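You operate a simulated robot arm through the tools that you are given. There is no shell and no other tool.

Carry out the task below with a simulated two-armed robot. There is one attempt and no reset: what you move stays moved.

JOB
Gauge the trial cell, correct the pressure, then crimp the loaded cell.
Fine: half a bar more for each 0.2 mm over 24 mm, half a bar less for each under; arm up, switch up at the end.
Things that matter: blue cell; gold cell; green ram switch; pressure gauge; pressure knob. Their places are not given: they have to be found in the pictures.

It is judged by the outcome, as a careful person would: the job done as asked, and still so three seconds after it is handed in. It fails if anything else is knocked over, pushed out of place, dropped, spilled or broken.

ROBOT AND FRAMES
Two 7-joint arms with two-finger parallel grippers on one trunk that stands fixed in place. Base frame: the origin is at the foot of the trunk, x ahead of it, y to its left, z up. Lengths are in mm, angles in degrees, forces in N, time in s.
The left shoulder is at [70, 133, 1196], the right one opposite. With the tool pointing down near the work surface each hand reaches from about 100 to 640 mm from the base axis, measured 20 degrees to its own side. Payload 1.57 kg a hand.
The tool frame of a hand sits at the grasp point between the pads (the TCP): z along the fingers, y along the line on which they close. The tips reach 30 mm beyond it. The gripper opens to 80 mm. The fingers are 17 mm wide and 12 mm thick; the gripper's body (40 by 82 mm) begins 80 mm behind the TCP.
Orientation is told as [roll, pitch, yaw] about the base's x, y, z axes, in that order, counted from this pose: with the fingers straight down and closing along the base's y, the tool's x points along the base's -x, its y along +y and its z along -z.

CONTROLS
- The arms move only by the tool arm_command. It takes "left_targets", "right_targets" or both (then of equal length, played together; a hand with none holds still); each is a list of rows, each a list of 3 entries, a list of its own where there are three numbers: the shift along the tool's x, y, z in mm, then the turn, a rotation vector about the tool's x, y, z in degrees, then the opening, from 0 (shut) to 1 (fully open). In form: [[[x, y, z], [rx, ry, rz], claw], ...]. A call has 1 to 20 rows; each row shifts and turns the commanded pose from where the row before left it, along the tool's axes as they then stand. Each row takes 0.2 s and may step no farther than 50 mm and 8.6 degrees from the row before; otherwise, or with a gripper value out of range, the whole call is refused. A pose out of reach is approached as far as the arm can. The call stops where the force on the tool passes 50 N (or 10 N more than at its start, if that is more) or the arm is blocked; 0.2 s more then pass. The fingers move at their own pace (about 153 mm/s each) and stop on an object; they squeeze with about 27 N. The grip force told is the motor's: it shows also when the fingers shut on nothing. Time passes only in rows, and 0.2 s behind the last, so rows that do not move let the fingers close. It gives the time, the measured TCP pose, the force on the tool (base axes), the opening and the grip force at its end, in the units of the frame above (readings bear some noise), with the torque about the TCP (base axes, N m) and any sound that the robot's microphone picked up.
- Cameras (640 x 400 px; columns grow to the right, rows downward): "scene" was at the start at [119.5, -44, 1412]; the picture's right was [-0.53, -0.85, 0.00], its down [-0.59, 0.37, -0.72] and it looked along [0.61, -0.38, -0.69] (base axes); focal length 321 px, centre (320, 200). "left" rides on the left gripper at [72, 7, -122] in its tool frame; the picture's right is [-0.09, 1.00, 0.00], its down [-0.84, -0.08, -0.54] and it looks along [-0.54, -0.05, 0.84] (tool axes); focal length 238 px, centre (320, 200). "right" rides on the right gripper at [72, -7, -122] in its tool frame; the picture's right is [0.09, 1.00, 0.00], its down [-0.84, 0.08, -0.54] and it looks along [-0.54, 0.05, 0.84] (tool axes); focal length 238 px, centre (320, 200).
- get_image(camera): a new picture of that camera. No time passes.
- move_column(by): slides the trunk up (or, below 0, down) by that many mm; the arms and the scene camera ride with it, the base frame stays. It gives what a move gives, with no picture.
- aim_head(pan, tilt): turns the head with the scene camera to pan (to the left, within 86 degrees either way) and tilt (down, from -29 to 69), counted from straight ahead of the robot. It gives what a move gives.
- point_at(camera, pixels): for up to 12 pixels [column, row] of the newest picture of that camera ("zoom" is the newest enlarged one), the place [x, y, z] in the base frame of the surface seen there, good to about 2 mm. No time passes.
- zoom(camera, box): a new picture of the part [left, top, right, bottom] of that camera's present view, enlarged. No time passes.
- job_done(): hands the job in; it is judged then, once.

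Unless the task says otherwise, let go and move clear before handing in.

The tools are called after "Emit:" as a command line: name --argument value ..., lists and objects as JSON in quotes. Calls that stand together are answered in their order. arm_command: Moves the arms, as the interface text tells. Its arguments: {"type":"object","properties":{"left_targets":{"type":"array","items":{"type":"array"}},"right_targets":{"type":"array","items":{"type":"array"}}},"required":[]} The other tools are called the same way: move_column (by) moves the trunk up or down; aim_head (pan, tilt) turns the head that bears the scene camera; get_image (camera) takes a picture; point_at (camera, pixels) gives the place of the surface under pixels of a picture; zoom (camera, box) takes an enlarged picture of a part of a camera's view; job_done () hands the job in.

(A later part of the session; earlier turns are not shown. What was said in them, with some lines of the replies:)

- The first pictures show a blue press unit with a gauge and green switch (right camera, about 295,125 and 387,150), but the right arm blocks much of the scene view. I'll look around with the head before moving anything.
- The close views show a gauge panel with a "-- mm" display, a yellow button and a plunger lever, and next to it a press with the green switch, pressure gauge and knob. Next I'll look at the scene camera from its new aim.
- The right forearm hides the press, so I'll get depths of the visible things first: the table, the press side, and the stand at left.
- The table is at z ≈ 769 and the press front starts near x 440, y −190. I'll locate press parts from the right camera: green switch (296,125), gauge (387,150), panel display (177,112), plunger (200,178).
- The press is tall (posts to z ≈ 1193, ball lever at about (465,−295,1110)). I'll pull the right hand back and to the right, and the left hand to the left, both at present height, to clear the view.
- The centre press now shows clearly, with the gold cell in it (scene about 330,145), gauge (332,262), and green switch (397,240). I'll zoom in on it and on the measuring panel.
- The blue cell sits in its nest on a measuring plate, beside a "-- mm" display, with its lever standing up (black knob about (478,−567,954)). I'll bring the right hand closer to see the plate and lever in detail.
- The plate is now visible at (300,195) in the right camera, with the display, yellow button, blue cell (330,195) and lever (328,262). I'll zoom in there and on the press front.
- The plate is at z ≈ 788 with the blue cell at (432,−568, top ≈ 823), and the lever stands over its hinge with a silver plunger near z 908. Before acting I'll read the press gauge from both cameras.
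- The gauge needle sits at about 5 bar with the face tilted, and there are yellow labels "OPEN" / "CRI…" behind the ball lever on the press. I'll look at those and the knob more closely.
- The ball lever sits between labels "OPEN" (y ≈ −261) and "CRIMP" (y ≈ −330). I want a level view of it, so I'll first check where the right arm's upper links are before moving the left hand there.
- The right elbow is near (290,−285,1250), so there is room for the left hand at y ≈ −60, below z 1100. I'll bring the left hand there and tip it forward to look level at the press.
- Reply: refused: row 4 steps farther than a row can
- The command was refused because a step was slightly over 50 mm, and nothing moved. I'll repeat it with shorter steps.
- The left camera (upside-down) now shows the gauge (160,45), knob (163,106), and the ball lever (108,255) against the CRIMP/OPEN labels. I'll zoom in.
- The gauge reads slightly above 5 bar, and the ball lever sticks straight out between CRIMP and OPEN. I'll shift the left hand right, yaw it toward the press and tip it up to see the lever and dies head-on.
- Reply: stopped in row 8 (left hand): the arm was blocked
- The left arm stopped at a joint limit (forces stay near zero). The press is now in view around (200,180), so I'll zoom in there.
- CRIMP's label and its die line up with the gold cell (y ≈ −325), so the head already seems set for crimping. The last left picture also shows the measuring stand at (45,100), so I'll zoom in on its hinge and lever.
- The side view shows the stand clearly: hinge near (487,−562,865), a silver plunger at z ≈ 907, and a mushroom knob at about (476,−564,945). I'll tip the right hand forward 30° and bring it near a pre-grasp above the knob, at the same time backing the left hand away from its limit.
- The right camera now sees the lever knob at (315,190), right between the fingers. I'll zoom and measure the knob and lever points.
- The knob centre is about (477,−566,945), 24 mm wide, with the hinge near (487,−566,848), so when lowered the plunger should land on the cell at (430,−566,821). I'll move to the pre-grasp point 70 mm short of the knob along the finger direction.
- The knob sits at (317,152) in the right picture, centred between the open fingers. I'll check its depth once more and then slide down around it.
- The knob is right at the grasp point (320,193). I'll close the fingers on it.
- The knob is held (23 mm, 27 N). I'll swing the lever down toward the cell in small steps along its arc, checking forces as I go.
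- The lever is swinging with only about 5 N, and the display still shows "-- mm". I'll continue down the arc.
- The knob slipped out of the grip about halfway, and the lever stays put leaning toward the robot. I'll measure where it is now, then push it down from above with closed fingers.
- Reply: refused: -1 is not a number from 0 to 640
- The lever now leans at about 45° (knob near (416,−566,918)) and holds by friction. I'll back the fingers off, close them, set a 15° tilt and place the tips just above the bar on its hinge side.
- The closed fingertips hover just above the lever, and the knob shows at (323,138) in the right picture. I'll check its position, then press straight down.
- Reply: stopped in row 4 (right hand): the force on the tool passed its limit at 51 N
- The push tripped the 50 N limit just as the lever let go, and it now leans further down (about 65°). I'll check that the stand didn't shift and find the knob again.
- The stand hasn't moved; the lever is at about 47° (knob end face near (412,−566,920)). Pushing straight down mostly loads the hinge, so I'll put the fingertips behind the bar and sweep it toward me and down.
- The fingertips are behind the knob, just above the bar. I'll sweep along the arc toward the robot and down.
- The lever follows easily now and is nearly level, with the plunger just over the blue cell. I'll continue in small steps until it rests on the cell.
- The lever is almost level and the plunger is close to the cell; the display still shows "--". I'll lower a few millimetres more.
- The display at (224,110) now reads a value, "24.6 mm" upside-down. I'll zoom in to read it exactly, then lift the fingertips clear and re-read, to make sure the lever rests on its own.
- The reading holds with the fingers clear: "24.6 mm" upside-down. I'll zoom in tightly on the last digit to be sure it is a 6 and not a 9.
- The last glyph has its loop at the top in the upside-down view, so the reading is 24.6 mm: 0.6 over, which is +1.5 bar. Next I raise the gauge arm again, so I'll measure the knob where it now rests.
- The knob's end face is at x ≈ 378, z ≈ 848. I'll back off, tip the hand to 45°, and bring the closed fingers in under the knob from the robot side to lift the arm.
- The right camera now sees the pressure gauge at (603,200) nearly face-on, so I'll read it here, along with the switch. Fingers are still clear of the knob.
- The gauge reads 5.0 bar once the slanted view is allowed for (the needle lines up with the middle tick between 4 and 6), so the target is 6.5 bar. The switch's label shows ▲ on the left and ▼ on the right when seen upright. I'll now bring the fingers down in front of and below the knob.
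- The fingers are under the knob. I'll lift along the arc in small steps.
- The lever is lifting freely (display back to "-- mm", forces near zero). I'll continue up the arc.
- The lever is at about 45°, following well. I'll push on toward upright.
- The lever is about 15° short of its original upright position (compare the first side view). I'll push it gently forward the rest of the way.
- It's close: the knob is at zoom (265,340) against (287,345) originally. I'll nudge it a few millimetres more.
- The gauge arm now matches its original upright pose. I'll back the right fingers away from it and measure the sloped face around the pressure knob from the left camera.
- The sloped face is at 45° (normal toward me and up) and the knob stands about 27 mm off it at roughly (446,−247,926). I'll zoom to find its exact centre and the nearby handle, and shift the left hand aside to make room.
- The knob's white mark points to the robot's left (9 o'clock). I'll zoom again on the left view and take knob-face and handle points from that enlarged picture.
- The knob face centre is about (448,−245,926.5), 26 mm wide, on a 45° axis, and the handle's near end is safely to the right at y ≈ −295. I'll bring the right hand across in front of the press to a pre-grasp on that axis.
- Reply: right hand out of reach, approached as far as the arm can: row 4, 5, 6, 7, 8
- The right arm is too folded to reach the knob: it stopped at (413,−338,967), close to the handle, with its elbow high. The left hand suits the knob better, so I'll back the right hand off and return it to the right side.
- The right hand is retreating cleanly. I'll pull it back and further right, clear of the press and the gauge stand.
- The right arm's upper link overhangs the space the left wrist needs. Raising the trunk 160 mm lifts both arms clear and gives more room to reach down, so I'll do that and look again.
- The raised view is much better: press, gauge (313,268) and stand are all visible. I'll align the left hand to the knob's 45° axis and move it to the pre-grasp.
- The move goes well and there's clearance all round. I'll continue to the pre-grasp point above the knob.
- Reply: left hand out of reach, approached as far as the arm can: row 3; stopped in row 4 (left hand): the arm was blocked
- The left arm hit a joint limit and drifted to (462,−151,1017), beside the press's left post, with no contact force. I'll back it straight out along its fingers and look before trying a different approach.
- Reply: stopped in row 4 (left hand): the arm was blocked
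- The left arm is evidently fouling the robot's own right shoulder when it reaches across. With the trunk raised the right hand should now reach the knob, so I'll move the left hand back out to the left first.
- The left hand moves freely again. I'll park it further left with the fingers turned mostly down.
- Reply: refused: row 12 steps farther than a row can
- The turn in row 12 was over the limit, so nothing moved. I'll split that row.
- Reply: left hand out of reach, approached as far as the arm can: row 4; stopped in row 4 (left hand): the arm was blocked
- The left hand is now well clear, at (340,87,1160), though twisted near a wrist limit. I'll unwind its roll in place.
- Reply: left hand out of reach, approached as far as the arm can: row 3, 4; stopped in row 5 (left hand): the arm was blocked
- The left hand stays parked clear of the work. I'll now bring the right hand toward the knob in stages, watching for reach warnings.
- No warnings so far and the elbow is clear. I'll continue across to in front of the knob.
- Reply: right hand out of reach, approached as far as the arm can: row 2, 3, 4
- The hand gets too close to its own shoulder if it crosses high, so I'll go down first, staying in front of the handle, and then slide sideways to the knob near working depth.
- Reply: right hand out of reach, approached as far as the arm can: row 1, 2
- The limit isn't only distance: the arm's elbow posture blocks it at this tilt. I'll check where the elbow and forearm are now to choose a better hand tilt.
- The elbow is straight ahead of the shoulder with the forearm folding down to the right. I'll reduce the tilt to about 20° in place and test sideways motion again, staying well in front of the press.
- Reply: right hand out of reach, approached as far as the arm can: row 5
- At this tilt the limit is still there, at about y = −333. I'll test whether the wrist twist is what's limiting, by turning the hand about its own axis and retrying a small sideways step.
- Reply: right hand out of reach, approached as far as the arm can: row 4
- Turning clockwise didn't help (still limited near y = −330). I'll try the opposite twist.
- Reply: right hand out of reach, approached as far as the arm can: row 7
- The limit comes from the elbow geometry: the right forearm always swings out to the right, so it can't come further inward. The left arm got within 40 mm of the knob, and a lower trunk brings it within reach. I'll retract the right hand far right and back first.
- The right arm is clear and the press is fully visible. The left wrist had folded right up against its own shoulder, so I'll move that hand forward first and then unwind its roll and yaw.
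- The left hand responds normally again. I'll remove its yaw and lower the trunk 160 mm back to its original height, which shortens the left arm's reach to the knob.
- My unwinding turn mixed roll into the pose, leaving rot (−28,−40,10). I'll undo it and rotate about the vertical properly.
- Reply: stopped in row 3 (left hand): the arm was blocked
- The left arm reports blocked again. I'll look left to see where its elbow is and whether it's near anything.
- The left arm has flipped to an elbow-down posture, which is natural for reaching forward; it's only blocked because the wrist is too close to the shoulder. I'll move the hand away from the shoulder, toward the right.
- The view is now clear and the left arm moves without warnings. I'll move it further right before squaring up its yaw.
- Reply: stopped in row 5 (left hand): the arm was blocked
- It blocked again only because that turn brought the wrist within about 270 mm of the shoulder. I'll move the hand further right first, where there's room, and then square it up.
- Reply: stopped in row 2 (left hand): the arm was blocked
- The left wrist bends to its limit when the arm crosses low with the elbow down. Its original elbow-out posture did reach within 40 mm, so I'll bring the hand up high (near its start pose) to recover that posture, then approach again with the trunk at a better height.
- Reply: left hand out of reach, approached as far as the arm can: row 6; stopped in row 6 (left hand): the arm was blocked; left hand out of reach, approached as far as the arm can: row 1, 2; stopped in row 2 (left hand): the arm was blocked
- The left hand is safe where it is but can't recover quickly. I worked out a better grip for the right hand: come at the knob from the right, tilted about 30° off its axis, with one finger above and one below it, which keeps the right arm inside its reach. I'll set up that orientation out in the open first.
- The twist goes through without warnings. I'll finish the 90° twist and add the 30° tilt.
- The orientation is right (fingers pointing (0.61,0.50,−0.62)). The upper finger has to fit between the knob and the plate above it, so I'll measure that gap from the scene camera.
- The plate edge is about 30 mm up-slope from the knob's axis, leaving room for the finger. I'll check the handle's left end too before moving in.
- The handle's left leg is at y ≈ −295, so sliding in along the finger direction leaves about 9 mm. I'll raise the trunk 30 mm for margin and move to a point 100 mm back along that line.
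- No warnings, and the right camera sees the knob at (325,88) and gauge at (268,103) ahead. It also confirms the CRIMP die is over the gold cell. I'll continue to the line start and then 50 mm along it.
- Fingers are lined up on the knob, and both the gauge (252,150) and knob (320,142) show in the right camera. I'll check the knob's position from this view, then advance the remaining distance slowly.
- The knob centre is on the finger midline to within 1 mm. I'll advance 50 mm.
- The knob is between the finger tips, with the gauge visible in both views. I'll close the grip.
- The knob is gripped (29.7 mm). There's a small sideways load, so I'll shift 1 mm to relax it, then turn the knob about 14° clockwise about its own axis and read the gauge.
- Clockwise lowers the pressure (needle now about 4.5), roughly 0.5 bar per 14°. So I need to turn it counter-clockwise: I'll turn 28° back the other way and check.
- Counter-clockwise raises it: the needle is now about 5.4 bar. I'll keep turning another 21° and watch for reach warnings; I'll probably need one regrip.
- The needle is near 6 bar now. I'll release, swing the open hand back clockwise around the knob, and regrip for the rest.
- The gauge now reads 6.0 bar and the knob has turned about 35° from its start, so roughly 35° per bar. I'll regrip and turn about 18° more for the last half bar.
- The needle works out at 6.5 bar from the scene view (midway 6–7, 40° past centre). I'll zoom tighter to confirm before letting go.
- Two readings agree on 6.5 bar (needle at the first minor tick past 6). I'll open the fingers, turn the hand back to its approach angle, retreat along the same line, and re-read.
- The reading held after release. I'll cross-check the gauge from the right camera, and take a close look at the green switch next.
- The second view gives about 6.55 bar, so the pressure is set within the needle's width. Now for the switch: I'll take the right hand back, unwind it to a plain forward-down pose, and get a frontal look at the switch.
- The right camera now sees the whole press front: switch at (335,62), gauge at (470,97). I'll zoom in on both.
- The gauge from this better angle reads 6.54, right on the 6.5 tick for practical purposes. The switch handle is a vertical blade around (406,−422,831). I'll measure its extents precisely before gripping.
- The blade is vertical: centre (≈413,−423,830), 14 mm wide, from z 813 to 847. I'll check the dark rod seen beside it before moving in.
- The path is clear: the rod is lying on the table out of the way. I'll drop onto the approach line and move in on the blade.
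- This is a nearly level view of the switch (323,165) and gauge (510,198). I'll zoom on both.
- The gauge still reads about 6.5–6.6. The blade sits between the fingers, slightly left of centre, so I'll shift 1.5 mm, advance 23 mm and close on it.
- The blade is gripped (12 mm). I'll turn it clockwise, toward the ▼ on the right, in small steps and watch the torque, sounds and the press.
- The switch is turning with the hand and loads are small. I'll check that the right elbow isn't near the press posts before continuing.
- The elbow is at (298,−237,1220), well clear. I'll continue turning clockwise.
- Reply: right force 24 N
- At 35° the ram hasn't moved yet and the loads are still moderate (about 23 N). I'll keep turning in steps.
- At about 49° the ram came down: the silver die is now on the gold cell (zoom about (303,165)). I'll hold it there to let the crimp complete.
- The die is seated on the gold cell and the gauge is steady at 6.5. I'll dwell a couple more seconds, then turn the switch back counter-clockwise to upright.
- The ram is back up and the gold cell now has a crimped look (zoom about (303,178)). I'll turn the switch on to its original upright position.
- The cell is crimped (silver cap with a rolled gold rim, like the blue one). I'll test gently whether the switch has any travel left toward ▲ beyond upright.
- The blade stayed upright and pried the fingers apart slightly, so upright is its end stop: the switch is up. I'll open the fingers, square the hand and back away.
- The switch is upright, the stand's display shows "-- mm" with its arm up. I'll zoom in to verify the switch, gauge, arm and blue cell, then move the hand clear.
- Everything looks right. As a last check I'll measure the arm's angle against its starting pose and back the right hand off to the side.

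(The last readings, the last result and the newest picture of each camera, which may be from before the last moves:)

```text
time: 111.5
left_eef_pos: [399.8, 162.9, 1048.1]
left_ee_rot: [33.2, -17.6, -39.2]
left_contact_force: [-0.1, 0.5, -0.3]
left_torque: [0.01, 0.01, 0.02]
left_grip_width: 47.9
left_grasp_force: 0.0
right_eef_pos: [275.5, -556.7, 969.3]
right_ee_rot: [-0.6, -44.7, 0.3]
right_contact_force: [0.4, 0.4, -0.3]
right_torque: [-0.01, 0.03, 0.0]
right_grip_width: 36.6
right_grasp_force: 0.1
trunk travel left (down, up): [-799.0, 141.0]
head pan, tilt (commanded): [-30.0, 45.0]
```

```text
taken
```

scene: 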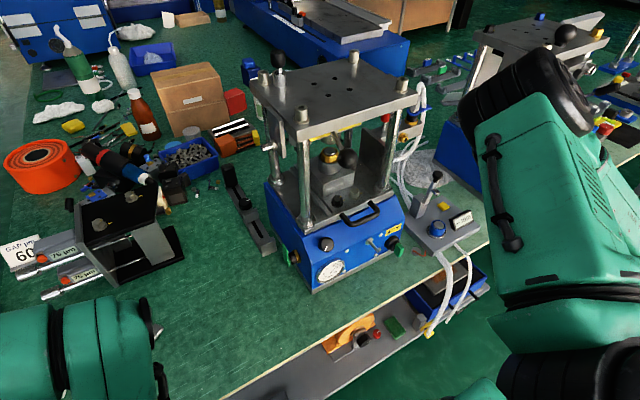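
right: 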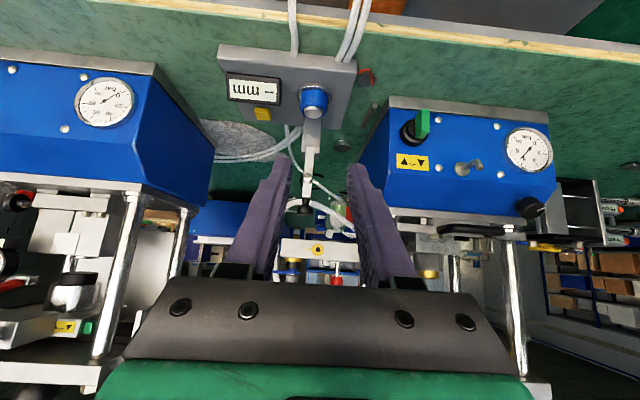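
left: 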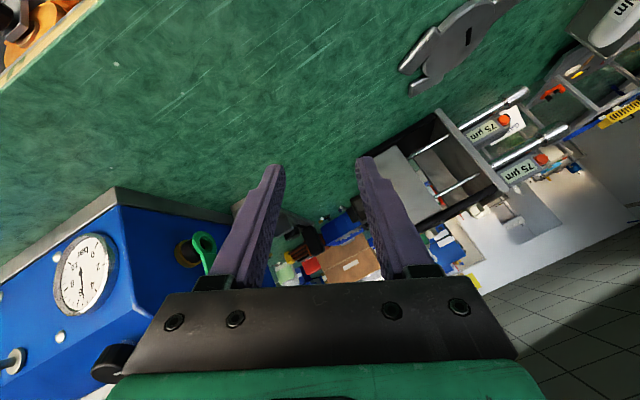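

The arm's plunger is back at (460,−562,902), within 1 mm of its starting height and depth. The gold cell is crimped with the ram up, the pressure is 6.5 bar, the switch is up, and both hands are clear, so I'll hand the job in.

Emit:
job_done

```text
The job is handed in.
```

The job is done and handed in: I gauged the trial cell, raised the pressure, and crimped the loaded gold cell. I haven't seen the judge's result.

- **Gauging:** the blue trial cell read 24.6 mm, which is 0.6 mm over, so the correction was +1.5 bar.
- **Pressure:** I raised it from 5.0 bar to the 6.5 bar mark. My readings from different camera angles ran from about 6.5 to 6.6, so it may sit up to 0.1 bar high.
- **Crimp:** I held the ram down for about 4 seconds and raised it again. The gold cell now has a rolled rim and cap like the blue one.
- **End state:** the gauge arm is back up where it started, the green switch is up against its stop, and both hands are empty and clear.

**Rough moments:**
- While lowering the gauge arm, one push briefly reached the 50 N force limit. The gauge stand didn't move, and the reading held at 24.6 mm with nothing touching the arm.
- I first turned the pressure knob the wrong way, down to about 4.6 bar, then set it correctly before the crimp.

I saw nothing knocked over or moved out of place.
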